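You operate a simulated robot arm through the tools that you are given. There is no shell and no other tool.

You run a simulated two-armed robot. Do the job below in one go: nothing can be reset, and whatever is moved stays where it is left.

Task
Part the belt and stand the thin white pin in the orange cup.
Fine: wind to the red mark, then shut the green clamp lever, before the pin comes out; after it wind back to white, then open the lever.

The check looks at the end state, three seconds after you hand in, the way a careful person would. Anything else that was tipped, shoved, dropped, spilled or broken makes it a failure.

Robot
Two 7-joint arms with fingered hands on one trunk that stands fixed in place. Base frame: the origin is at the foot of the trunk, x ahead of it, y to its left, z up; the work surface is at about z = 0.88. Units: m, degrees, N and s.
The left shoulder is at [0.03, 0.119, 1.169], the right one opposite. With the tool pointing down near the work surface each hand reaches from about 0.28 to 0.76 m from the base axis, measured 20 degrees to its own side. Payload 3.8 kg a hand.
Tool frame (each hand has its own): the origin (TCP) lies between the finger pads and is the grasp point; the fingertips stand 0.025 m ahead of it; z points along the fingers, y is the line along which they close. The gripper opens to 0.088 m. The gripper's body begins 0.029 m behind the TCP. The gripper is a hand of 4 fingers: y runs from the thumb to the fingers, the wrist lies at [-0.013, -0.106, -0.174] in the tool frame.
Orientation is that of the tool frame in the base frame, as a unit quaternion [x, y, z, w]. With the fingers straight down and the wrist toward the robot, the tool's x, y and z point along [0, 1, 0], [1, 0, 0] and [0, 0, -1] of the base frame.

Tools
- The arms move only by the tool servo_tool. It takes "left_commands", "right_commands" or both (then of equal length, played together; a hand with none holds still); each is one flat list of numbers, 6 for each row, row after row: the shift along the tool's x, y, z in m, then the turn, a rotation vector about the tool's x, y, z in degrees. In form: [dx, dy, dz, rx, ry, rz, dx, dy, dz, rx, ry, rz, ...]. A call has 1 to 20 rows; each row is the pose to reach, as a shift and turn from the pose commanded when the call began, along the tool's axes at that moment. Rows are played at 5 a second. More than 0.05 m and 8.6 degrees between two rows, and nothing of the call is played. Where a pose cannot be reached the arm comes as near as it can. A force on the tool above 50 N (or 10 N above the force at the start of the call, whichever is more), or a blocked arm, ends the call early, and 0.2 s more pass. In this call time passes only in rows, and 0.2 s behind the last. It gives the time, the measured TCP pose, the force on the tool (base axes), the opening and the grip force at its end, in the units of the frame above (readings bear some noise), with the torque about the TCP (base axes, N m) and any sound that the robot's microphone picked up.
- Cameras (640 x 400 px; columns grow to the right, rows downward): "scene" is now at [0.0547, -0.0336, 1.7204]; the picture's right is [-0.42, -0.91, 0.00], its down [-0.65, 0.30, -0.70] and it looks along [0.64, -0.30, -0.71] (base axes); focal length 321 px, centre (320, 200). "left" rides on the left gripper at [-0.064, -0.083, -0.098] in its tool frame; the picture's right is [-0.62, -0.37, 0.69], its down [0.71, -0.63, 0.30] and it looks along [0.32, 0.68, 0.65] (tool axes); focal length 265 px, centre (320, 200). "right" rides on the right gripper at [0.064, -0.083, -0.098] in its tool frame; the picture's right is [-0.62, 0.37, -0.69], its down [-0.71, -0.63, 0.30] and it looks along [-0.32, 0.68, 0.65] (tool axes); focal length 265 px, centre (320, 200). There is no depth. A picture from a camera that has moved, and an enlarged one, comes with that camera's place and axes in the base frame and with its lens.
- grab_frame(camera): a new picture of that camera. It takes no simulated time.
- slide_trunk(by): slides the trunk up (or, below 0, down) by that many m; the arms and the scene camera ride with it, the base frame stays. It gives what a move gives, with no picture.
- curl_fingers(index, middle, ring, thumb_bend, thumb_turn, hand): sets how far each is bent, from 0 (flat) to 1 (curled in); at 0.3 the hand is open as for a grip, at 0.7 the pads meet at the TCP. One left out holds its place. A second passes; each finger stops where it meets its share of the squeeze, and holds until it gets a number again. It is the only way to open and close the hand. It gives what a move gives, with no picture; readings hold the bend of each and the force on the fingers (four entries, about 0 where the hand has none), thumb and palm. thumb_turn goes from beside the hand (0) to across from the fingers (1), as for a grip.
- head_to(pan, tilt): turns the head with the scene camera to pan (to the left, within 120 degrees either way) and tilt (down, from -29 to 69), counted from straight ahead of the robot. It gives what a move gives.
- enlarge(camera, box): a new picture of the part [left, top, right, bottom] of that camera's present view, enlarged. It takes no simulated time.
- job_done(): hands the job in; it is judged then, once.

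Nothing tells you positions but the pictures and the camera data. Unless the task says otherwise, let go and move clear before handing in.

The tools are called as name(argument=value, ...) on one line, values as JSON. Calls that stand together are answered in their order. servo_tool: Moves the arms, as the interface text tells. Its arguments: {"type":"object","properties":{"left_commands":{"type":"array"},"right_commands":{"type":"array"}},"required":[]} The other tools are called the same way: slide_trunk (by) slides the trunk up or down; curl_fingers (index, middle, ring, thumb_bend, thumb_turn, hand) moves the fingers one by one; head_to (pan, tilt) turns the head that bears the scene camera; grab_frame (camera) takes a picture; enlarge (camera, box) takes an enlarged picture of a part of a camera's view; job_done () hands the job in.

At the start:

```text
time: 0.0
left_tcp_pos: [0.5804, -0.0707, 1.4047]
left_tcp_rot: [0.707, 0.707, 0.0, 0.001]
left_wrist_force: [0.0, -1.1, 0.7]
left_torque: [0.01, -0.01, 0.0]
left_opening: 0.0876
left_gripper_force: 0.0
left_shape: jaw
left_bend: [0.3, 0.3, 0.3, 0.3, 0.98]
left_finger forces: [0.0, 0.1, 0.0, 0.0, 0.0, 0.0]
right_tcp_pos: [0.3275, -0.483, 1.364]
right_tcp_rot: [0.707, 0.707, 0.0, 0.0]
right_wrist_force: [0.7, 0.4, 0.0]
right_torque: [0.0, 0.0, 0.02]
right_opening: 0.0879
right_gripper_force: 0.0
right_shape: jaw
right_bend: [0.3, 0.3, 0.3, 0.3, 0.98]
right_finger forces: [0.0, 0.0, 0.0, 0.0, 0.0, 0.0]
trunk travel left (down, up): [-0.325, 0.265]
head pan, tilt: [-24.8, 45.3]
```

scene: 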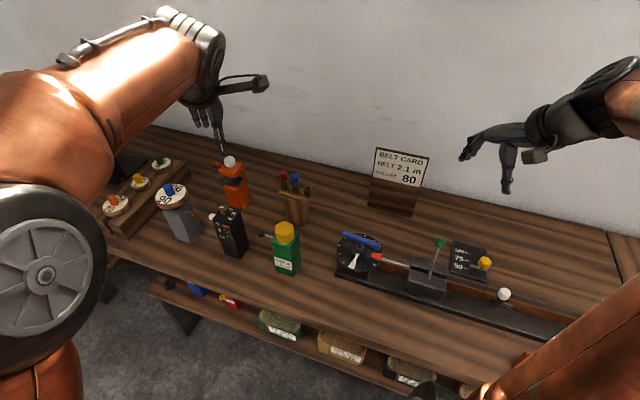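
right: 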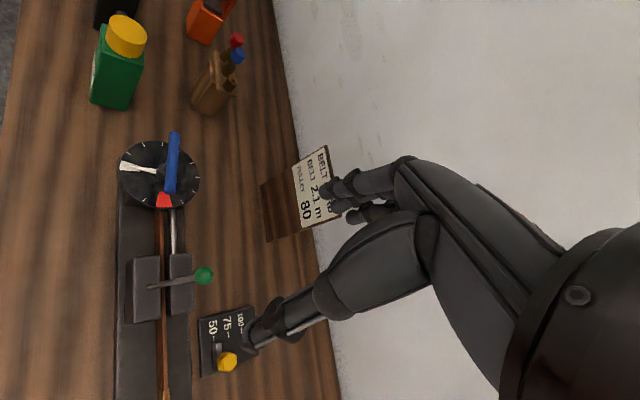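
left: 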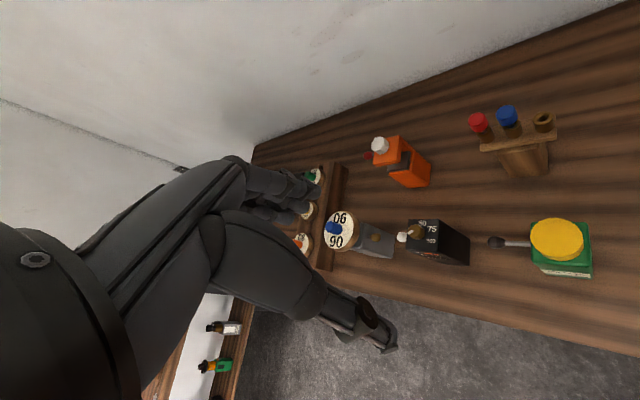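

I see a workbench with a belt press (dial with blue crank, green lever, yellow slider, white knob), a card, bottles and other items. I'll look closer at each before moving anything.

enlarge(camera="scene", box=[320, 210, 520, 335])

enlarge(camera="scene", box=[180, 140, 340, 280])

enlarge(camera="right", box=[80, 110, 280, 400])

enlarge(camera="left", box=[280, 90, 620, 300])

```text
3.20 times, centred on (420, 272) of scene
camera zoom: at [0.0547, -0.0336, 1.7204], right [-0.42, -0.91, 0.0], down [-0.65, 0.3, -0.7], along [0.64, -0.3, -0.71], focal length 1028 px, centre (0, -32)
```

zoom: 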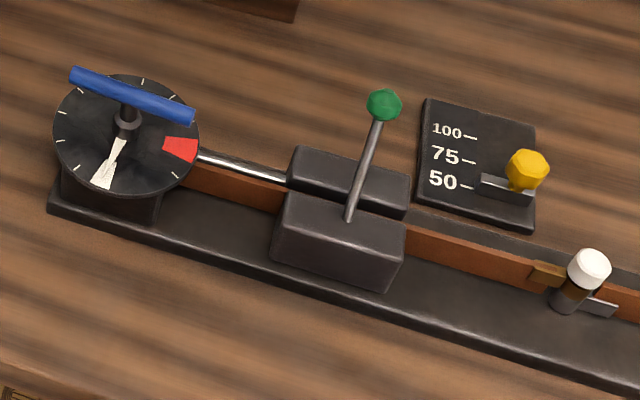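

```text
2.86 times, centred on (260, 210) of scene
camera zoom: at [0.0547, -0.0336, 1.7204], right [-0.42, -0.91, 0.0], down [-0.65, 0.3, -0.7], along [0.64, -0.3, -0.71], focal length 918 px, centre (491, 171)
```

zoom: 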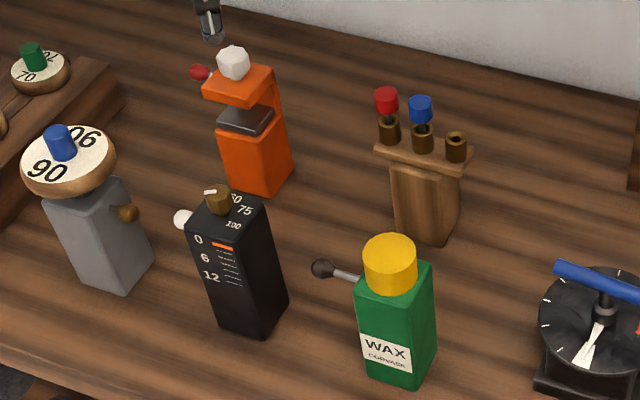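

```text
1.38 times, centred on (180, 255) of right
camera zoom: at [0.2453, -0.4165, 1.4634], right [0.37, -0.62, 0.69], down [-0.63, -0.71, -0.3], along [0.68, -0.32, -0.65], focal length 366 px, centre (513, 124)
```

zoom: 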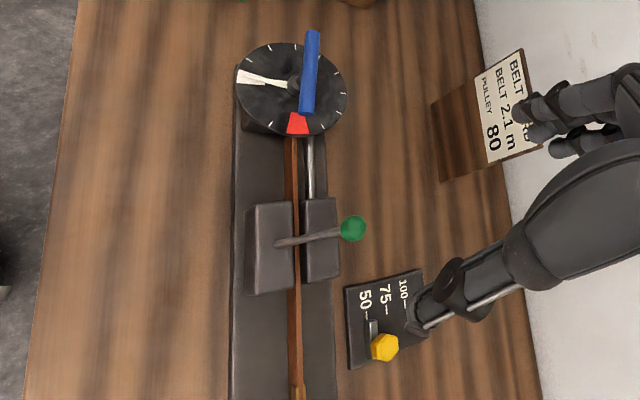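

```text
1.88 times, centred on (450, 195) of left
camera zoom: at [0.4978, -0.1352, 1.504], right [-0.37, -0.62, -0.69], down [-0.63, 0.71, -0.3], along [0.68, 0.32, -0.65], focal length 500 px, centre (75, 209)
```

zoom: 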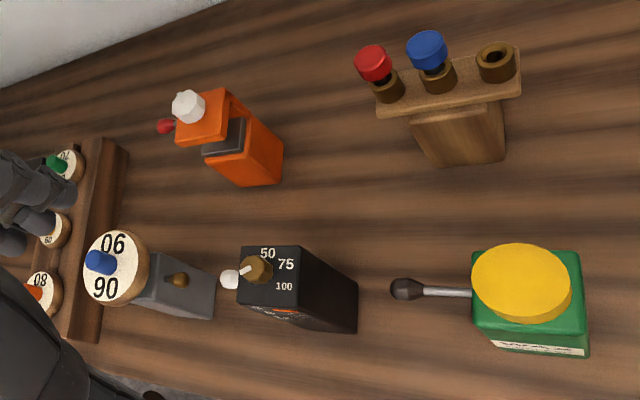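

The belt runs along a rail with the clamp in the middle and a white-capped pin in its joint at right. I need to find the orange cup, so I'll turn the head to look right and around.

head_to(pan=-55, tilt=45)

grab_frame(camera="scene")

```text
time: 0.9
left_tcp_pos: [0.5807, -0.0701, 1.4053]
left_tcp_rot: [0.707, 0.707, 0.0, 0.0]
left_wrist_force: [0.3, 0.0, -0.2]
left_torque: [0.02, -0.02, -0.03]
left_opening: 0.0876
left_gripper_force: 0.1
left_shape: jaw
left_bend: [0.3, 0.3, 0.3, 0.3, 0.98]
left_finger forces: [0.1, 0.1, 0.0, 0.0, 0.1, 0.0]
right_tcp_pos: [0.3283, -0.4827, 1.3642]
right_tcp_rot: [0.707, 0.707, 0.0, 0.0]
right_wrist_force: [0.5, 0.2, 1.0]
right_torque: [0.01, 0.01, 0.02]
right_opening: 0.0873
right_gripper_force: 0.2
right_shape: jaw
right_bend: [0.3, 0.3, 0.3, 0.3, 0.98]
right_finger forces: [0.0, 0.1, 0.1, 0.0, 0.0, 0.1]
trunk travel left (down, up): [-0.325, 0.265]
head pan, tilt: [-55.0, 45.0]
```

```text
taken
camera scene: at [0.0279, -0.0661, 1.7209], right [-0.82, -0.57, 0.0], down [-0.41, 0.58, -0.71], along [0.41, -0.58, -0.71], focal length 321 px, centre (320, 200)
```

scene: 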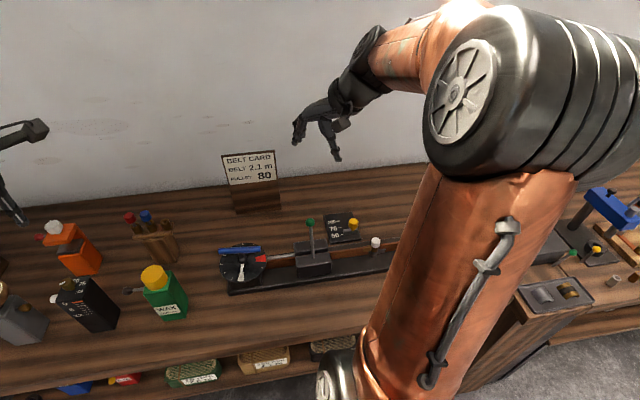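

The bench continues to the right behind the right arm. I'll pan further.

head_to(pan=-90, tilt=45)

grab_frame(camera="scene")

enlarge(camera="scene", box=[160, 100, 480, 300])

```text
time: 2.0
left_tcp_pos: [0.5802, -0.0696, 1.4039]
left_tcp_rot: [0.707, 0.707, 0.0, 0.0]
left_wrist_force: [-0.4, 0.5, 0.0]
left_torque: [-0.01, 0.01, 0.0]
left_opening: 0.0877
left_gripper_force: 0.0
left_shape: jaw
left_bend: [0.3, 0.3, 0.3, 0.3, 0.98]
left_finger forces: [0.0, 0.0, 0.0, 0.1, 0.0, 0.0]
right_tcp_pos: [0.328, -0.483, 1.3653]
right_tcp_rot: [0.708, 0.706, 0.0, 0.0]
right_wrist_force: [0.0, -0.1, 0.2]
right_torque: [0.02, 0.03, -0.01]
right_opening: 0.0875
right_gripper_force: 0.1
right_shape: jaw
right_bend: [0.3, 0.3, 0.3, 0.3, 0.98]
right_finger forces: [0.0, 0.0, 0.1, 0.0, 0.1, 0.1]
trunk travel left (down, up): [-0.325, 0.265]
head pan, tilt: [-90.0, 45.0]
```

```text
taken
camera scene: at [-0.0187, -0.0809, 1.7209], right [-1.0, 0.0, 0.0], down [0.0, 0.71, -0.71], along [0.0, -0.71, -0.71], focal length 321 px, centre (320, 200)
```

scene: 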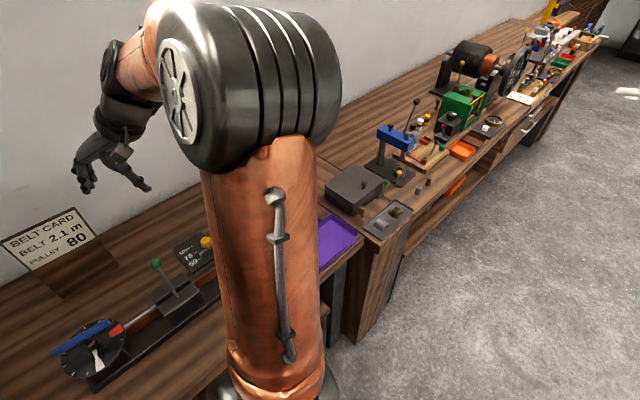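

```text
2.00 times, centred on (320, 200) of scene
camera zoom: at [-0.0187, -0.0809, 1.7209], right [-1.0, 0.0, 0.0], down [0.0, 0.71, -0.71], along [0.0, -0.71, -0.71], focal length 643 px, centre (320, 200)
```

zoom: 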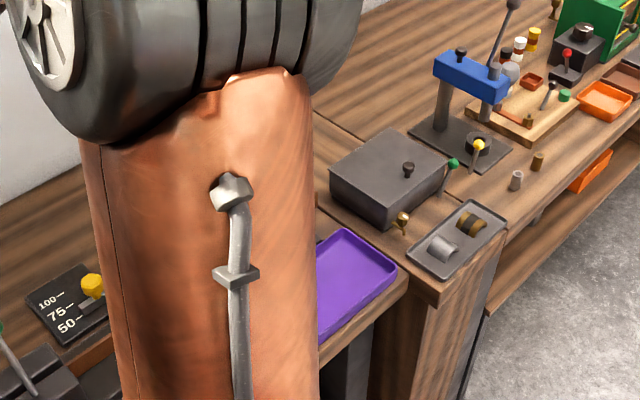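

A purple tray and other stations are to the right; the orange cup isn't in sight yet, maybe hidden by the right arm. I'll check the left side and lower shelf too.

head_to(pan=30, tilt=50)

grab_frame(camera="scene")

head_to(pan=-40, tilt=62)

grab_frame(camera="scene")

```text
time: 4.0
left_tcp_pos: [0.5801, -0.0705, 1.4048]
left_tcp_rot: [0.707, 0.707, 0.0, 0.0]
left_wrist_force: [0.0, 0.1, 0.1]
left_torque: [-0.01, -0.03, -0.02]
left_opening: 0.0874
left_gripper_force: 0.1
left_shape: jaw
left_bend: [0.3, 0.3, 0.3, 0.3, 0.98]
left_finger forces: [0.1, 0.0, 0.1, 0.0, 0.1, 0.0]
right_tcp_pos: [0.3281, -0.4821, 1.3652]
right_tcp_rot: [0.707, 0.707, 0.001, 0.0]
right_wrist_force: [-0.3, -0.7, -0.2]
right_torque: [0.0, 0.02, 0.01]
right_opening: 0.0876
right_gripper_force: 0.1
right_shape: jaw
right_bend: [0.3, 0.3, 0.3, 0.3, 0.98]
right_finger forces: [0.0, 0.0, 0.0, 0.0, 0.0, 0.1]
trunk travel left (down, up): [-0.325, 0.265]
head pan, tilt: [30.0, 50.0]
```

```text
taken
camera scene: at [0.0479, 0.0389, 1.714], right [0.5, -0.87, 0.0], down [-0.66, -0.38, -0.64], along [0.56, 0.32, -0.77], focal length 321 px, centre (320, 200)
```

scene: 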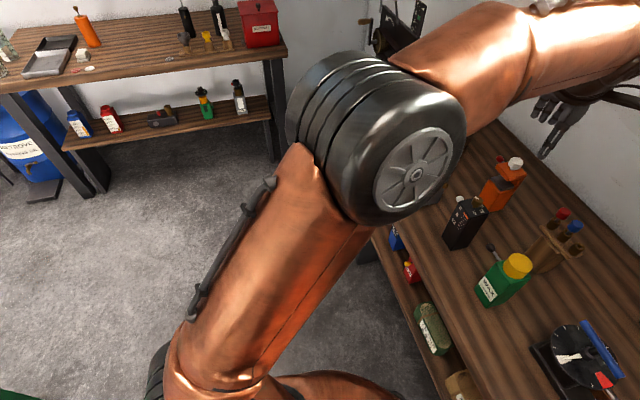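

```text
time: 5.4
left_tcp_pos: [0.5792, -0.0712, 1.4043]
left_tcp_rot: [0.707, 0.707, 0.0, 0.0]
left_wrist_force: [0.6, 0.4, 0.2]
left_torque: [0.02, 0.01, 0.01]
left_opening: 0.0877
left_gripper_force: 0.1
left_shape: jaw
left_bend: [0.3, 0.3, 0.3, 0.3, 0.98]
left_finger forces: [0.0, 0.0, 0.1, 0.0, 0.1, 0.0]
right_tcp_pos: [0.3272, -0.4826, 1.3647]
right_tcp_rot: [0.707, 0.707, 0.001, 0.0]
right_wrist_force: [0.6, 0.2, 0.1]
right_torque: [0.01, 0.0, 0.01]
right_opening: 0.0877
right_gripper_force: 0.0
right_shape: jaw
right_bend: [0.3, 0.3, 0.3, 0.3, 0.98]
right_finger forces: [0.0, 0.0, 0.0, 0.0, 0.0, 0.0]
trunk travel left (down, up): [-0.325, 0.265]
head pan, tilt: [-40.0, 62.0]
```

```text
taken
camera scene: at [0.0305, -0.0408, 1.6991], right [-0.64, -0.77, 0.0], down [-0.68, 0.57, -0.47], along [0.36, -0.3, -0.88], focal length 321 px, centre (320, 200)
```

scene: 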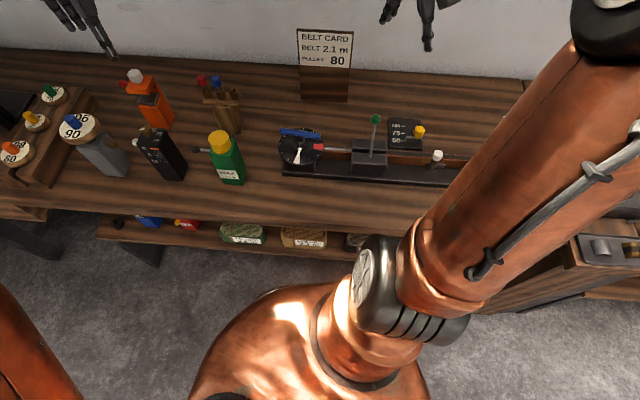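

The orange cup must be hidden behind the right arm. I'll turn the right hand clockwise in place so its camera looks over the right end of the bench.

servo_tool(right_commands=[0, 0, 0, 0, 0, 8, 0, 0, 0, 0, 0, 16, 0, 0, 0, 0, 0, 24, 0, 0, 0, 0, 0, 32, 0, 0, 0, 0, 0, 40, 0, 0, 0, 0, 0, 48])

grab_frame(camera="right")

grab_frame(camera="scene")

```text
time: 6.8
left_tcp_pos: [0.5801, -0.0692, 1.4044]
left_tcp_rot: [0.706, 0.708, 0.0, 0.0]
left_wrist_force: [0.2, -0.1, 0.8]
left_torque: [0.02, -0.02, 0.0]
left_opening: 0.0877
left_gripper_force: 0.0
left_shape: jaw
left_bend: [0.3, 0.3, 0.3, 0.3, 0.98]
left_finger forces: [0.1, 0.0, 0.0, 0.1, 0.0, 0.0]
right_tcp_pos: [0.3275, -0.4828, 1.3653]
right_tcp_rot: [0.934, 0.358, -0.001, 0.001]
right_wrist_force: [-0.3, -0.3, 0.1]
right_torque: [-0.01, -0.01, 0.01]
right_opening: 0.0876
right_gripper_force: 0.0
right_shape: jaw
right_bend: [0.3, 0.3, 0.3, 0.3, 0.98]
right_finger forces: [0.0, 0.1, 0.1, 0.1, 0.0, 0.0]
trunk travel left (down, up): [-0.325, 0.265]
head pan, tilt: [-40.0, 62.0]
```

```text
taken
camera right: at [0.321, -0.3756, 1.4636], right [-0.21, -0.69, 0.69], down [-0.95, -0.01, -0.3], along [0.22, -0.73, -0.65], focal length 265 px, centre (320, 200)
```

right: 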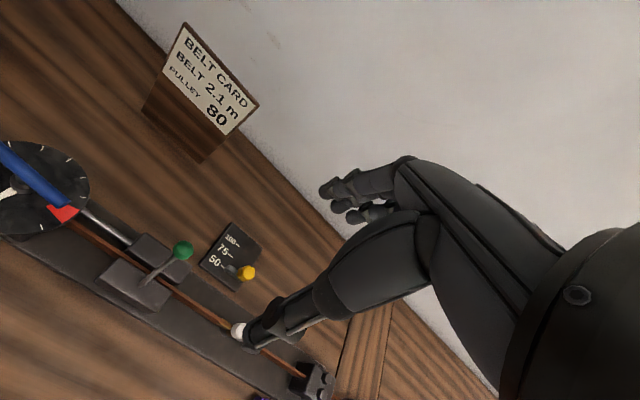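

```text
taken
camera scene: at [0.0308, -0.0405, 1.6991], right [-0.64, -0.77, 0.0], down [-0.68, 0.57, -0.47], along [0.36, -0.3, -0.88], focal length 321 px, centre (320, 200)
```

scene: 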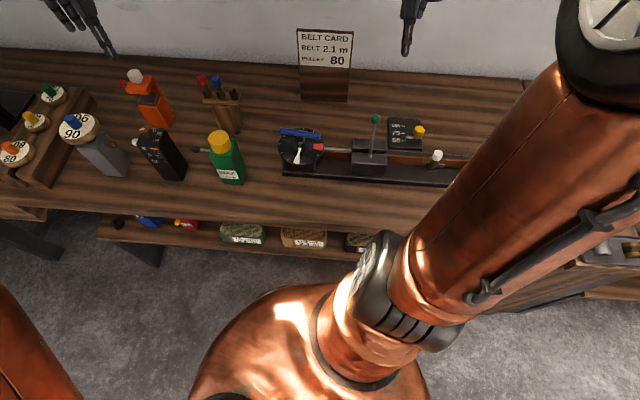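

The rail's end and a purple tray appear at the right end but still no cup. I'll turn the right hand further to see the near-right part.

servo_tool(right_commands=[0, 0, 0, 0, 0, 8, 0, 0, 0, 0, 0, 16, 0, 0, 0, 0, 0, 24, 0, 0, 0, 0, 0, 32, 0, 0, 0, 0, 0, 40])

grab_frame(camera="right")

grab_frame(camera="scene")

```text
time: 8.0
left_tcp_pos: [0.5804, -0.0706, 1.4036]
left_tcp_rot: [0.707, 0.708, 0.0, 0.0]
left_wrist_force: [-0.5, 0.8, 0.5]
left_torque: [0.0, -0.02, -0.03]
left_opening: 0.0878
left_gripper_force: 0.0
left_shape: jaw
left_bend: [0.3, 0.3, 0.3, 0.3, 0.98]
left_finger forces: [0.0, 0.1, 0.0, 0.0, 0.0, 0.0]
right_tcp_pos: [0.3271, -0.4836, 1.365]
right_tcp_rot: [1.0, 0.017, -0.001, 0.0]
right_wrist_force: [-1.1, 0.6, -0.6]
right_torque: [-0.01, -0.05, -0.03]
right_opening: 0.0874
right_gripper_force: 0.0
right_shape: jaw
right_bend: [0.3, 0.3, 0.3, 0.3, 0.98]
right_finger forces: [0.1, 0.0, 0.0, 0.1, 0.0, 0.1]
trunk travel left (down, up): [-0.325, 0.265]
head pan, tilt: [-40.0, 62.0]
```

```text
taken
camera right: at [0.3905, -0.3959, 1.4632], right [-0.61, -0.39, 0.69], down [-0.73, 0.61, -0.3], along [-0.3, -0.69, -0.65], focal length 265 px, centre (320, 200)
```

right: 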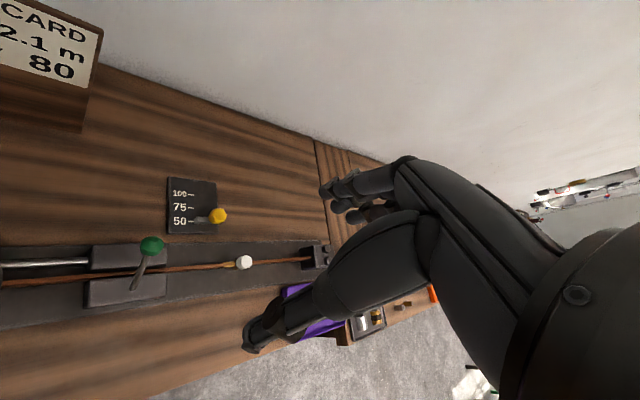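

```text
taken
camera scene: at [0.0309, -0.0414, 1.6991], right [-0.64, -0.77, 0.0], down [-0.68, 0.57, -0.47], along [0.36, -0.3, -0.88], focal length 321 px, centre (320, 200)
```

scene: 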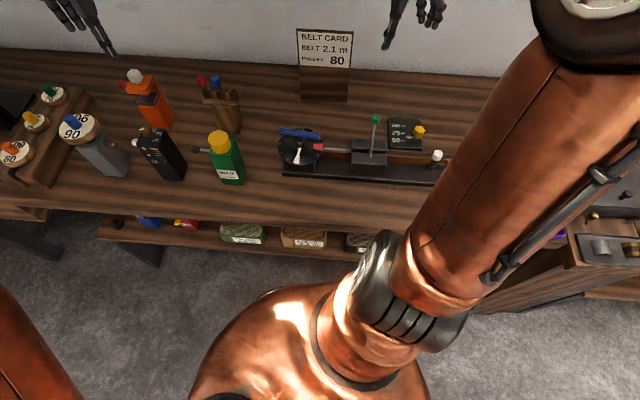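

I still can't see an orange cup; the area just beyond the thumb is hidden. I'll shift the right hand ahead and look again.

servo_tool(right_commands=[0.04, 0, 0, 0, 0, 0, 0.08, 0, 0, 0, 0, 0, 0.12, 0, 0, 0, 0, 0, 0.15, 0, 0, 0, 0, 0])

grab_frame(camera="right")

grab_frame(camera="scene")

enlarge(camera="scene", box=[90, 200, 390, 270])

enlarge(camera="scene", box=[0, 50, 260, 200])

```text
time: 9.0
left_tcp_pos: [0.582, -0.0717, 1.4039]
left_tcp_rot: [0.707, 0.707, -0.001, -0.001]
left_wrist_force: [-0.2, -0.1, -0.1]
left_torque: [0.02, 0.04, -0.02]
left_opening: 0.0877
left_gripper_force: 0.1
left_shape: jaw
left_bend: [0.3, 0.3, 0.3, 0.3, 0.98]
left_finger forces: [0.0, 0.1, 0.1, 0.0, 0.1, 0.0]
right_tcp_pos: [0.4799, -0.4766, 1.3654]
right_tcp_rot: [1.0, 0.017, -0.002, 0.0]
right_wrist_force: [-0.3, -0.1, 0.1]
right_torque: [0.02, 0.02, 0.01]
right_opening: 0.0874
right_gripper_force: 0.1
right_shape: jaw
right_bend: [0.3, 0.3, 0.3, 0.3, 0.98]
right_finger forces: [0.0, 0.0, 0.0, 0.1, 0.0, 0.0]
trunk travel left (down, up): [-0.325, 0.265]
head pan, tilt: [-40.0, 62.0]
```

```text
taken
camera right: at [0.542, -0.3899, 1.4636], right [-0.61, -0.39, 0.69], down [-0.74, 0.61, -0.3], along [-0.3, -0.69, -0.65], focal length 265 px, centre (320, 200)
```

right: 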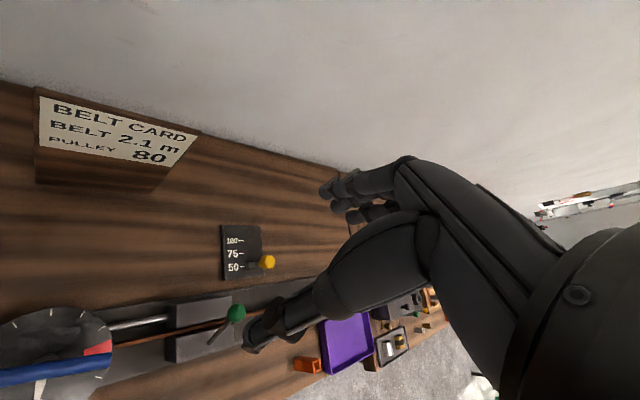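

```text
taken
camera scene: at [0.0323, -0.0412, 1.6991], right [-0.64, -0.77, 0.0], down [-0.68, 0.57, -0.47], along [0.36, -0.3, -0.88], focal length 321 px, centre (320, 200)
```

scene: 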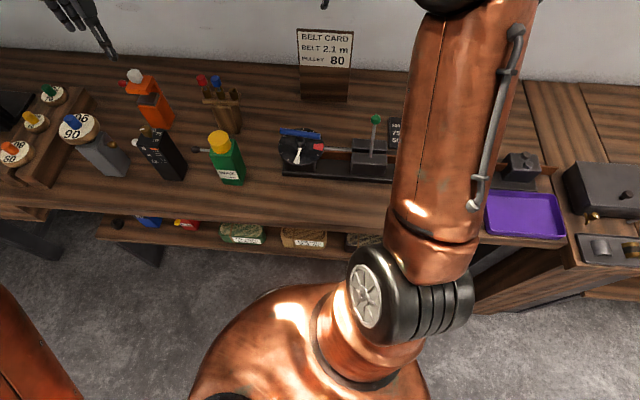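

```text
2.13 times, centred on (240, 235) of scene
camera zoom: at [0.0323, -0.0412, 1.6991], right [-0.64, -0.77, 0.0], down [-0.68, 0.57, -0.47], along [0.36, -0.3, -0.88], focal length 685 px, centre (491, 125)
```

zoom: 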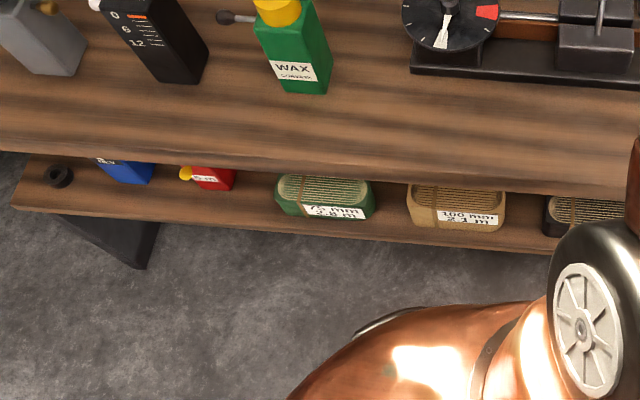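

```text
2.46 times, centred on (130, 125) of scene
camera zoom: at [0.0323, -0.0412, 1.6991], right [-0.64, -0.77, 0.0], down [-0.68, 0.57, -0.47], along [0.36, -0.3, -0.88], focal length 791 px, centre (788, 385)
```

zoom: 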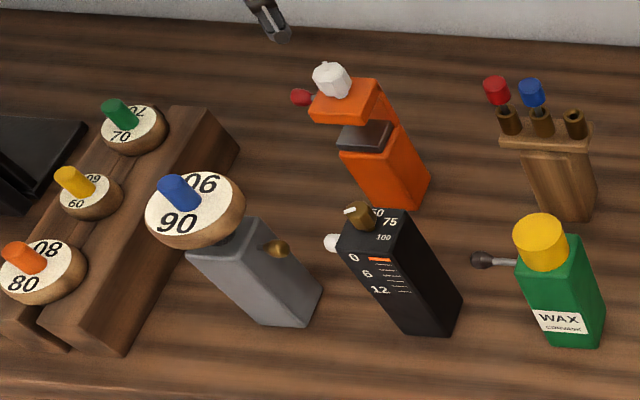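

I found the orange cup near the purple tray, at about (0.07, -0.58); the bench is turned about 45° to my right, dial near (0.51, -0.37), lever near (0.41, -0.57), pin near (0.23, -0.65). Next I'll bring the right hand to a bench-square yaw and look more closely at the dial.

servo_tool(right_commands=[0, 0, 0, 0, 0, -8, 0, 0, 0, 0, 0, -16, 0, 0, 0, 0, 0, -24, 0, 0, 0, 0, 0, -32, 0, 0, 0, 0, 0, -40, -0.03, -0.03, 0, 0, 0, -43, -0.06, -0.06, 0, 0, 0, -43, -0.09, -0.09, 0, 0, 0, -43])

grab_frame(camera="right")

grab_frame(camera="scene")

```text
time: 10.8
left_tcp_pos: [0.5783, -0.0703, 1.4043]
left_tcp_rot: [0.707, 0.707, 0.001, 0.0]
left_wrist_force: [-0.4, 0.6, -0.4]
left_torque: [0.01, 0.03, 0.02]
left_opening: 0.0874
left_gripper_force: 0.1
left_shape: jaw
left_bend: [0.3, 0.3, 0.3, 0.3, 0.98]
left_finger forces: [0.0, 0.1, 0.1, 0.1, 0.1, 0.0]
right_tcp_pos: [0.3816, -0.3901, 1.365]
right_tcp_rot: [0.924, 0.382, -0.001, 0.0]
right_wrist_force: [-0.7, 1.2, 0.8]
right_torque: [-0.03, -0.02, 0.02]
right_opening: 0.0876
right_gripper_force: 0.0
right_shape: jaw
right_bend: [0.3, 0.3, 0.3, 0.3, 0.98]
right_finger forces: [0.0, 0.0, 0.0, 0.1, 0.0, 0.0]
trunk travel left (down, up): [-0.325, 0.265]
head pan, tilt: [-40.0, 62.0]
```

```text
taken
camera right: at [0.3706, -0.2833, 1.4637], right [-0.18, -0.7, 0.69], down [-0.95, -0.06, -0.3], along [0.25, -0.71, -0.65], focal length 265 px, centre (320, 200)
```

right: 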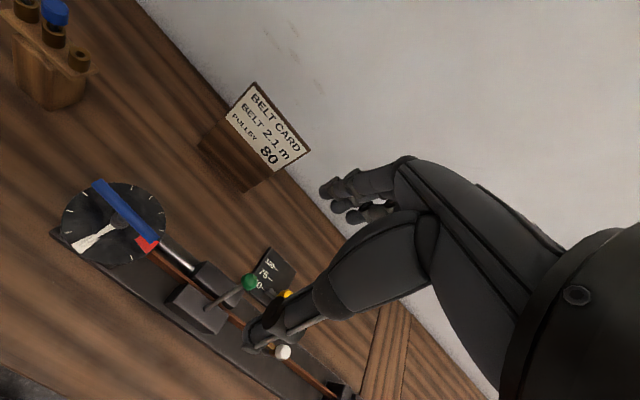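

```text
taken
camera scene: at [0.0289, -0.0401, 1.6992], right [-0.64, -0.77, 0.0], down [-0.68, 0.57, -0.47], along [0.36, -0.3, -0.88], focal length 321 px, centre (320, 200)
```

scene: 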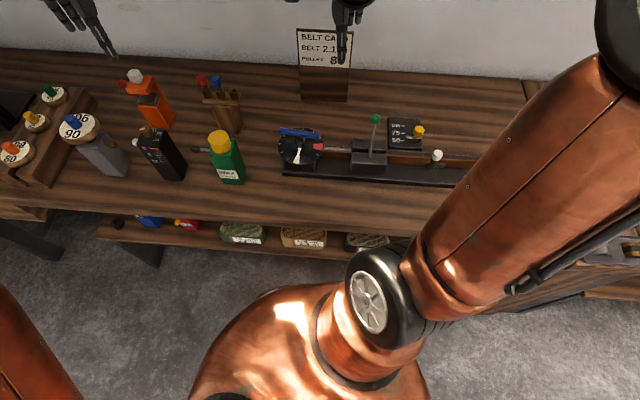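

I'll take enlarged views of the dial, clamp and pin from the hand camera and the scene camera for triangulation.

enlarge(camera="right", box=[40, 160, 200, 280])

enlarge(camera="right", box=[150, 230, 380, 400])

enlarge(camera="scene", box=[260, 105, 480, 205])

```text
3.33 times, centred on (120, 220) of right
camera zoom: at [0.3706, -0.2833, 1.4637], right [-0.18, -0.7, 0.69], down [-0.95, -0.06, -0.3], along [0.25, -0.71, -0.65], focal length 885 px, centre (987, 133)
```

zoom: 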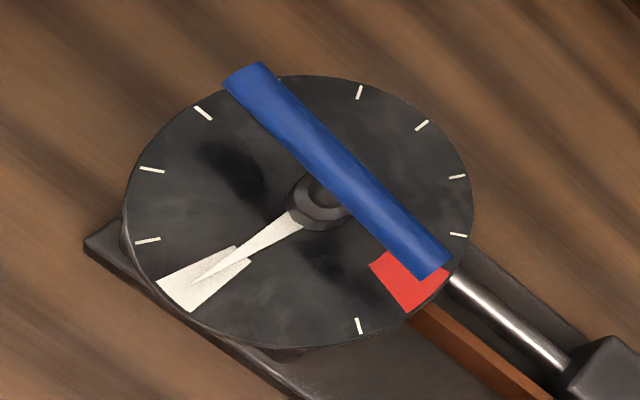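

```text
2.35 times, centred on (265, 315) of right
camera zoom: at [0.3706, -0.2833, 1.4637], right [-0.18, -0.7, 0.69], down [-0.95, -0.06, -0.3], along [0.25, -0.71, -0.65], focal length 624 px, centre (449, -71)
```

zoom: 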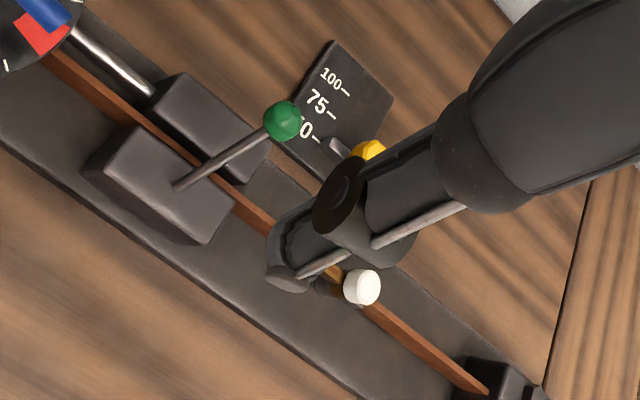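

```text
2.91 times, centred on (370, 155) of scene
camera zoom: at [0.0289, -0.0401, 1.6992], right [-0.64, -0.77, 0.0], down [-0.68, 0.57, -0.47], along [0.36, -0.3, -0.88], focal length 935 px, centre (174, 331)
```

zoom: 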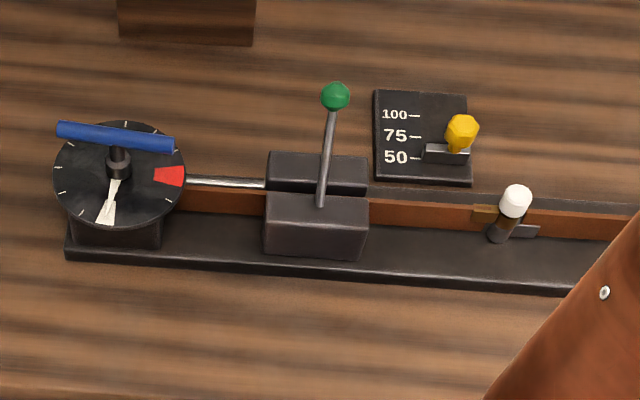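

Dial hub is at about (0.497, -0.361), with the blue bar at z≈1.02 pointing along ~41°; the pointer sits on white (toward the front) and red is ~90° counter-clockwise, along the rail. I'll bring the open right hand above the bar, with its closing line across the bar.

servo_tool(right_commands=[0.03, 0.02, 0.02, 0, 0, 1, 0.06, 0.04, 0.05, 0, 0, 2, 0.09, 0.055, 0.08, 0, 0, 4, 0.102, 0.061, 0.12, 0, 0, 4, 0.102, 0.061, 0.16, 0, 0, 4, 0.102, 0.061, 0.2, 0, 0, 4])

grab_frame(camera="right")

grab_frame(camera="scene")

enlarge(camera="scene", box=[240, 20, 460, 200])

```text
time: 12.2
left_tcp_pos: [0.5818, -0.0709, 1.4036]
left_tcp_rot: [0.708, 0.707, 0.0, 0.0]
left_wrist_force: [0.6, 0.1, -0.1]
left_torque: [-0.01, 0.0, -0.01]
left_opening: 0.0875
left_gripper_force: 0.0
left_shape: jaw
left_bend: [0.3, 0.3, 0.3, 0.3, 0.98]
left_finger forces: [0.0, 0.0, 0.1, 0.0, 0.0, 0.1]
right_tcp_pos: [0.5009, -0.362, 1.163]
right_tcp_rot: [0.937, 0.35, 0.0, 0.0]
right_wrist_force: [0.1, 0.3, 1.3]
right_torque: [-0.01, 0.0, 0.02]
right_opening: 0.0876
right_gripper_force: 0.0
right_shape: jaw
right_bend: [0.3, 0.3, 0.3, 0.3, 0.98]
right_finger forces: [0.0, 0.1, 0.0, 0.0, 0.1, 0.0]
trunk travel left (down, up): [-0.325, 0.265]
head pan, tilt: [-40.0, 62.0]
```

```text
taken
camera right: at [0.4968, -0.2538, 1.262], right [-0.23, -0.69, 0.69], down [-0.95, 0.01, -0.3], along [0.2, -0.73, -0.65], focal length 265 px, centre (320, 200)
```

right: 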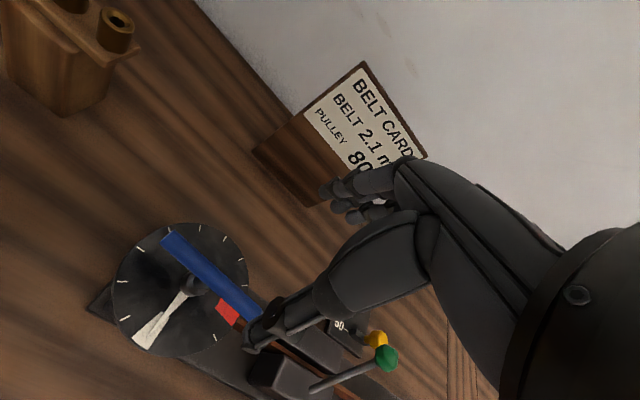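

```text
taken
camera scene: at [0.0322, -0.041, 1.6991], right [-0.64, -0.77, 0.0], down [-0.68, 0.57, -0.47], along [0.36, -0.3, -0.88], focal length 321 px, centre (320, 200)
```

scene: 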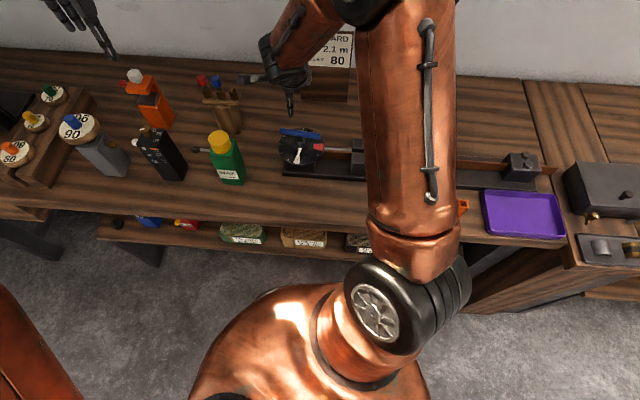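

```text
2.22 times, centred on (350, 110) of scene
camera zoom: at [0.0322, -0.041, 1.6991], right [-0.64, -0.77, 0.0], down [-0.68, 0.57, -0.47], along [0.36, -0.3, -0.88], focal length 714 px, centre (253, 400)
```

zoom: 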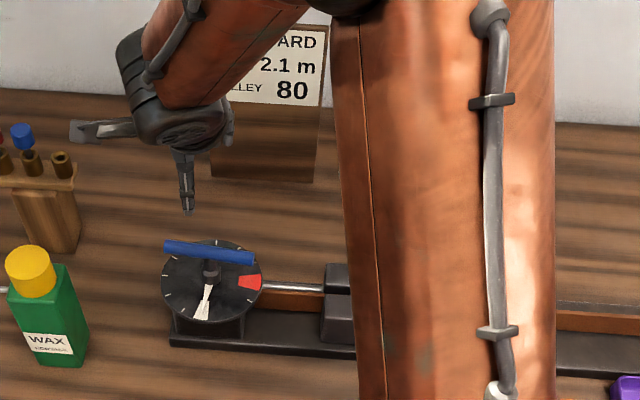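

The open hand sits right over the bar (center ≈ (0.500, -0.363, 1.012), bar angle ≈ 40°). I'll lower it so the thumb and fingers straddle the bar.

servo_tool(right_commands=[0, 0, 0.03, 0, 0, 0, 0, 0, 0.06, 0, 0, 0, 0, 0, 0.09, 0, 0, 0.5, 0, 0, 0.115, 0, 0, 1, 0, 0, 0.135, 0, 0, 1, 0, 0, 0.148, 0, 0, 1])

grab_frame(camera="right")

enlarge(camera="scene", box=[260, 80, 380, 190])

```text
time: 13.6
left_tcp_pos: [0.5801, -0.0712, 1.4042]
left_tcp_rot: [0.707, 0.708, 0.0, 0.0]
left_wrist_force: [-1.0, -0.4, -0.6]
left_torque: [-0.04, -0.03, 0.01]
left_opening: 0.0877
left_gripper_force: 0.1
left_shape: jaw
left_bend: [0.3, 0.3, 0.3, 0.3, 0.98]
left_finger forces: [0.0, 0.0, 0.0, 0.0, 0.0, 0.1]
right_tcp_pos: [0.5, -0.3629, 1.016]
right_tcp_rot: [0.94, 0.342, 0.001, 0.0]
right_wrist_force: [-0.7, 0.8, -0.1]
right_torque: [-0.02, -0.01, 0.01]
right_opening: 0.0875
right_gripper_force: 0.1
right_shape: jaw
right_bend: [0.3, 0.3, 0.3, 0.3, 0.98]
right_finger forces: [0.0, 0.0, 0.0, 0.0, 0.1, 0.0]
trunk travel left (down, up): [-0.325, 0.265]
head pan, tilt: [-40.0, 62.0]
```

```text
taken
camera right: at [0.4969, -0.2553, 1.1151], right [-0.24, -0.68, 0.69], down [-0.95, 0.02, -0.3], along [0.19, -0.73, -0.65], focal length 265 px, centre (320, 200)
```

right: 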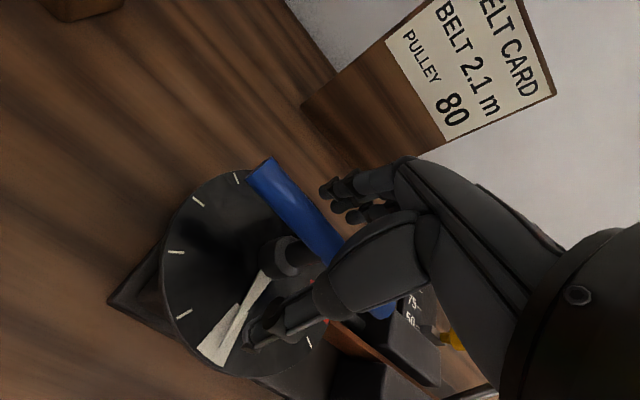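

```text
3.64 times, centred on (320, 135) of scene
camera zoom: at [0.0308, -0.0412, 1.6991], right [-0.64, -0.77, 0.0], down [-0.68, 0.57, -0.47], along [0.36, -0.3, -0.88], focal length 1168 px, centre (320, 436)
```

zoom: 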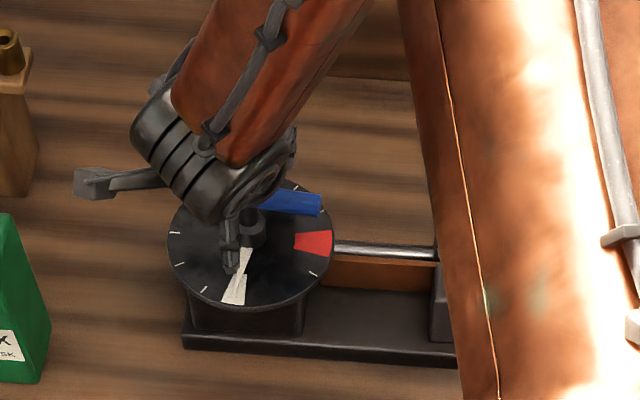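

The bar lies between the thumb and the fingers at the grasp point. I'll close the hand on it.

curl_fingers(hand="right", index=0.7, middle=0.7, ring=0.7, thumb_bend=0.7)

grab_frame(camera="right")

enlarge(camera="scene", box=[260, 80, 380, 190])

```text
time: 14.6
left_tcp_pos: [0.58, -0.0703, 1.4044]
left_tcp_rot: [0.708, 0.707, 0.0, 0.0]
left_wrist_force: [0.5, 0.0, 0.3]
left_torque: [0.0, 0.01, -0.01]
left_opening: 0.0876
left_gripper_force: 0.0
left_shape: jaw
left_bend: [0.3, 0.3, 0.3, 0.3, 0.98]
left_finger forces: [0.1, 0.0, 0.1, 0.0, 0.0, 0.0]
right_tcp_pos: [0.4996, -0.3625, 1.0164]
right_tcp_rot: [0.939, 0.343, 0.0, 0.0]
right_wrist_force: [1.0, -0.4, -0.2]
right_torque: [-0.02, 0.0, -0.01]
right_opening: 0.0003
right_gripper_force: 0.2
right_shape: fingers
right_bend: [0.69, 0.7, 0.7, 0.69, 0.98]
right_finger forces: [0.5, 0.1, 0.1, 0.0, 0.3, 0.1]
trunk travel left (down, up): [-0.325, 0.265]
head pan, tilt: [-40.0, 62.0]
```

```text
taken
camera right: at [0.4968, -0.2549, 1.1155], right [-0.24, -0.68, 0.69], down [-0.95, 0.02, -0.3], along [0.19, -0.73, -0.65], focal length 265 px, centre (320, 200)
```

right: 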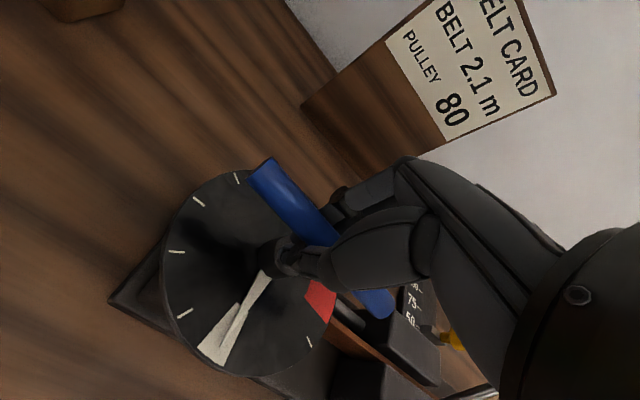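

```text
3.64 times, centred on (320, 135) of scene
camera zoom: at [0.0307, -0.041, 1.6991], right [-0.64, -0.77, 0.0], down [-0.68, 0.57, -0.47], along [0.36, -0.3, -0.88], focal length 1168 px, centre (320, 436)
```

zoom: 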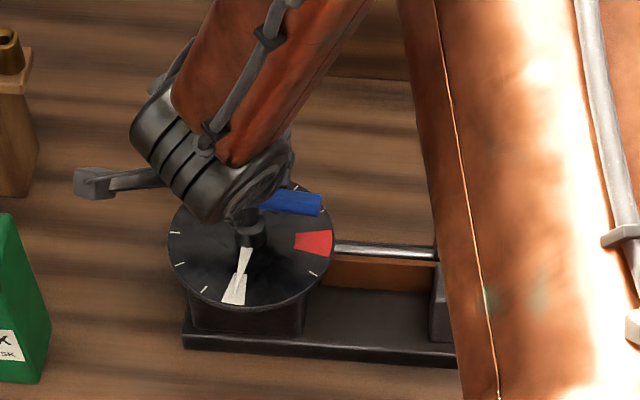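

The fingers closed fully with almost no force; re-triangulating puts the bar center at z≈1.027, so the pads met just below it. I'll open, rise about 11 mm and close again.

curl_fingers(hand="right", index=0.3, middle=0.3, ring=0.3, thumb_bend=0.3)

servo_tool(right_commands=[0, 0, -0.006, 0, 0, 0, 0, 0, -0.011, 0, 0, 0])

curl_fingers(hand="right", index=0.7, middle=0.7, ring=0.7, thumb_bend=0.7)

grab_frame(camera="right")

```text
time: 15.6
left_tcp_pos: [0.5808, -0.0696, 1.4043]
left_tcp_rot: [0.707, 0.707, 0.0, 0.0]
left_wrist_force: [-0.2, 0.6, 0.1]
left_torque: [-0.05, -0.03, -0.01]
left_opening: 0.0876
left_gripper_force: 0.1
left_shape: jaw
left_bend: [0.3, 0.3, 0.3, 0.3, 0.98]
left_finger forces: [0.0, 0.1, 0.1, 0.0, 0.0, 0.0]
right_tcp_pos: [0.4995, -0.3629, 1.0169]
right_tcp_rot: [0.939, 0.343, 0.0, 0.0]
right_wrist_force: [0.8, -1.2, 0.0]
right_torque: [-0.01, 0.03, -0.01]
right_opening: 0.0845
right_gripper_force: 0.0
right_shape: fingers
right_bend: [0.3, 0.3, 0.3, 0.3, 0.98]
right_finger forces: [0.0, 0.0, 0.0, 0.0, 0.0, 0.0]
trunk travel left (down, up): [-0.325, 0.265]
head pan, tilt: [-40.0, 62.0]
```

```text
time: 16.2
left_tcp_pos: [0.5816, -0.0699, 1.4043]
left_tcp_rot: [0.707, 0.707, 0.0, 0.0]
left_wrist_force: [0.4, 0.5, 0.2]
left_torque: [0.03, -0.01, -0.03]
left_opening: 0.0874
left_gripper_force: 0.1
left_shape: jaw
left_bend: [0.3, 0.3, 0.3, 0.3, 0.98]
left_finger forces: [0.0, 0.0, 0.1, 0.0, 0.0, 0.0]
right_tcp_pos: [0.4993, -0.361, 1.0284]
right_tcp_rot: [0.94, 0.342, 0.0, 0.0]
right_wrist_force: [1.1, 0.8, 0.4]
right_torque: [-0.02, -0.01, -0.02]
right_opening: 0.0843
right_gripper_force: 0.1
right_shape: fingers
right_bend: [0.3, 0.3, 0.3, 0.3, 0.98]
right_finger forces: [0.1, 0.0, 0.0, 0.1, 0.0, 0.0]
trunk travel left (down, up): [-0.325, 0.265]
head pan, tilt: [-40.0, 62.0]
```

```text
time: 17.2
left_tcp_pos: [0.5802, -0.0716, 1.4046]
left_tcp_rot: [0.707, 0.707, 0.0, 0.0]
left_wrist_force: [0.7, 0.2, -0.1]
left_torque: [0.0, 0.01, -0.01]
left_opening: 0.0875
left_gripper_force: 0.0
left_shape: jaw
left_bend: [0.3, 0.3, 0.3, 0.3, 0.98]
left_finger forces: [0.1, 0.0, 0.0, 0.0, 0.0, 0.0]
right_tcp_pos: [0.4998, -0.3622, 1.0272]
right_tcp_rot: [0.94, 0.342, 0.0, 0.0]
right_wrist_force: [3.4, -4.1, -3.0]
right_torque: [-0.05, -0.04, 0.08]
right_opening: 0.0054
right_gripper_force: 4.7
right_shape: fingers
right_bend: [0.66, 0.68, 0.67, 0.67, 0.97]
right_finger forces: [3.1, 1.7, 2.7, 0.0, 1.8, 0.1]
trunk travel left (down, up): [-0.325, 0.265]
head pan, tilt: [-40.0, 62.0]
```

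```text
taken
camera right: at [0.4968, -0.2555, 1.1263], right [-0.24, -0.68, 0.69], down [-0.95, 0.02, -0.3], along [0.19, -0.73, -0.65], focal length 265 px, centre (320, 200)
```

right: 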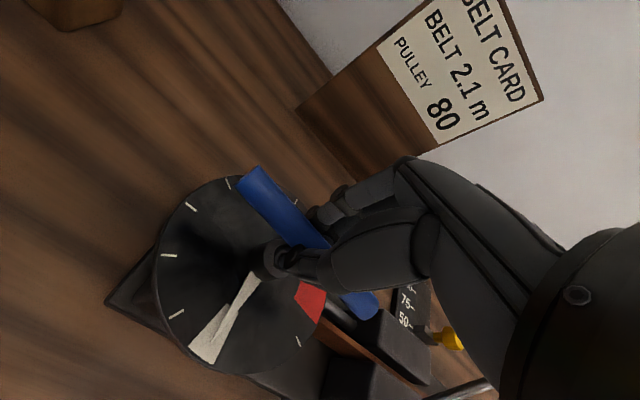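

Contact now, but the opening (5 mm) and downward push show the pads are still on the bar's underside. I'll open a bit, rise another 8 mm and re-close.

curl_fingers(hand="right", index=0.35, middle=0.35, ring=0.35, thumb_bend=0.35)

servo_tool(right_commands=[0, 0, -0.004, 0, 0, 0, 0, 0, -0.008, 0, 0, 0])

curl_fingers(hand="right", index=0.7, middle=0.7, ring=0.7, thumb_bend=0.7)

grab_frame(camera="right")

```text
time: 18.2
left_tcp_pos: [0.5789, -0.0711, 1.404]
left_tcp_rot: [0.707, 0.707, 0.0, 0.0]
left_wrist_force: [-0.7, -0.7, -0.1]
left_torque: [0.0, 0.0, 0.02]
left_opening: 0.0873
left_gripper_force: 0.0
left_shape: jaw
left_bend: [0.3, 0.3, 0.3, 0.3, 0.98]
left_finger forces: [0.0, 0.1, 0.1, 0.0, 0.1, 0.0]
right_tcp_pos: [0.4996, -0.3612, 1.0281]
right_tcp_rot: [0.94, 0.341, 0.0, 0.0]
right_wrist_force: [0.2, 0.8, -0.2]
right_torque: [-0.02, -0.02, 0.01]
right_opening: 0.0739
right_gripper_force: 0.0
right_shape: fingers
right_bend: [0.35, 0.35, 0.35, 0.35, 0.97]
right_finger forces: [0.1, 0.1, 0.0, 0.0, 0.0, 0.0]
trunk travel left (down, up): [-0.325, 0.265]
head pan, tilt: [-40.0, 62.0]
```

```text
time: 18.8
left_tcp_pos: [0.5804, -0.0705, 1.4045]
left_tcp_rot: [0.707, 0.707, 0.001, 0.001]
left_wrist_force: [-0.5, 0.1, -0.2]
left_torque: [-0.01, 0.01, -0.01]
left_opening: 0.0876
left_gripper_force: 0.0
left_shape: jaw
left_bend: [0.3, 0.3, 0.3, 0.3, 0.98]
left_finger forces: [0.0, 0.0, 0.0, 0.0, 0.1, 0.0]
right_tcp_pos: [0.4983, -0.3612, 1.0355]
right_tcp_rot: [0.94, 0.34, 0.0, 0.0]
right_wrist_force: [-0.3, -0.1, 0.0]
right_torque: [0.0, 0.0, -0.01]
right_opening: 0.0737
right_gripper_force: 0.1
right_shape: fingers
right_bend: [0.35, 0.35, 0.35, 0.35, 0.97]
right_finger forces: [0.0, 0.0, 0.0, 0.0, 0.0, 0.0]
trunk travel left (down, up): [-0.325, 0.265]
head pan, tilt: [-40.0, 62.0]
```

```text
time: 19.8
left_tcp_pos: [0.5801, -0.0712, 1.4039]
left_tcp_rot: [0.708, 0.707, 0.001, 0.0]
left_wrist_force: [0.4, 0.6, -0.1]
left_torque: [-0.02, 0.01, 0.02]
left_opening: 0.0877
left_gripper_force: 0.1
left_shape: jaw
left_bend: [0.3, 0.3, 0.3, 0.3, 0.98]
left_finger forces: [0.1, 0.1, 0.0, 0.0, 0.0, 0.1]
right_tcp_pos: [0.5005, -0.3633, 1.0352]
right_tcp_rot: [0.94, 0.341, 0.0, 0.0]
right_wrist_force: [5.2, -5.1, -1.3]
right_torque: [-0.15, -0.12, 0.12]
right_opening: 0.0107
right_gripper_force: 7.0
right_shape: fingers
right_bend: [0.64, 0.66, 0.66, 0.65, 0.97]
right_finger forces: [4.2, 3.8, 3.2, 0.1, 3.3, 0.0]
trunk travel left (down, up): [-0.325, 0.265]
head pan, tilt: [-40.0, 62.0]
```

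```text
taken
camera right: at [0.4973, -0.2561, 1.1341], right [-0.24, -0.68, 0.69], down [-0.95, 0.02, -0.3], along [0.19, -0.73, -0.65], focal length 265 px, centre (320, 200)
```

right: 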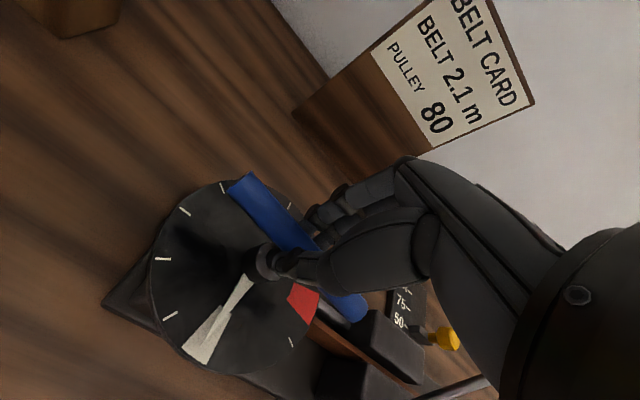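

The bar is gripped (opening 11 mm, 7 N). Now I'll turn it counter-clockwise about the hub in small steps, first about 40°, and watch the pointer.

servo_tool(right_commands=[0, 0.001, 0, 0, 0, -4, 0, 0.001, 0, 0, 0, -8, 0, 0.001, 0, 0, 0, -12, 0, 0.001, 0, 0, 0, -16, 0, 0.001, 0, 0, 0, -20, 0, 0.001, 0, 0, 0, -24, 0, 0.001, 0, 0, 0, -28, 0, 0.001, 0, 0, 0, -32, 0, 0.001, 0, 0, 0, -36, 0, 0.001, 0, 0, 0, -40])

grab_frame(camera="right")

enlarge(camera="scene", box=[260, 80, 380, 190])

```text
time: 22.0
left_tcp_pos: [0.5799, -0.0725, 1.4035]
left_tcp_rot: [0.707, 0.707, 0.001, 0.0]
left_wrist_force: [0.5, 0.8, -0.6]
left_torque: [-0.02, 0.04, 0.01]
left_opening: 0.0875
left_gripper_force: 0.2
left_shape: jaw
left_bend: [0.3, 0.3, 0.3, 0.3, 0.98]
left_finger forces: [0.0, 0.0, 0.0, 0.0, 0.0, 0.0]
right_tcp_pos: [0.5008, -0.3645, 1.0346]
right_tcp_rot: [0.766, 0.642, 0.0, 0.0]
right_wrist_force: [2.5, -9.9, -1.2]
right_torque: [-0.21, -0.02, -0.2]
right_opening: 0.0114
right_gripper_force: 8.5
right_shape: fingers
right_bend: [0.62, 0.69, 0.7, 0.67, 0.95]
right_finger forces: [11.8, 1.0, 0.1, 0.0, 4.6, 0.1]
trunk travel left (down, up): [-0.325, 0.265]
head pan, tilt: [-40.0, 62.0]
```

```text
taken
camera right: at [0.431, -0.2849, 1.1339], right [0.26, -0.68, 0.69], down [-0.74, -0.59, -0.3], along [0.62, -0.44, -0.65], focal length 265 px, centre (320, 200)
```

right: 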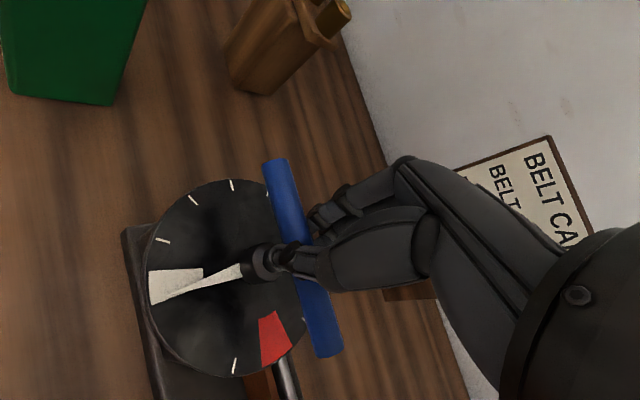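

```text
3.64 times, centred on (320, 135) of scene
camera zoom: at [0.0311, -0.0431, 1.6991], right [-0.64, -0.77, 0.0], down [-0.68, 0.57, -0.47], along [0.36, -0.3, -0.88], focal length 1168 px, centre (320, 436)
```

zoom: 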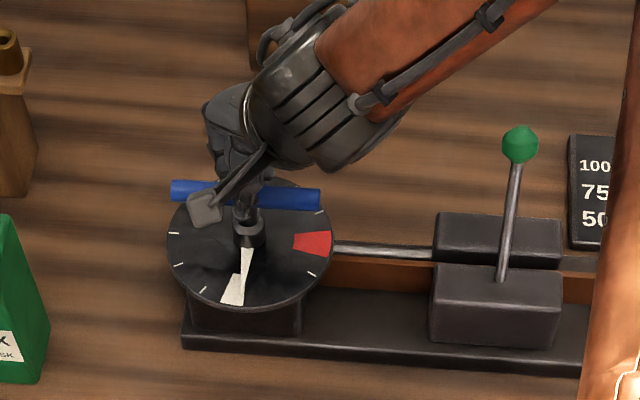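

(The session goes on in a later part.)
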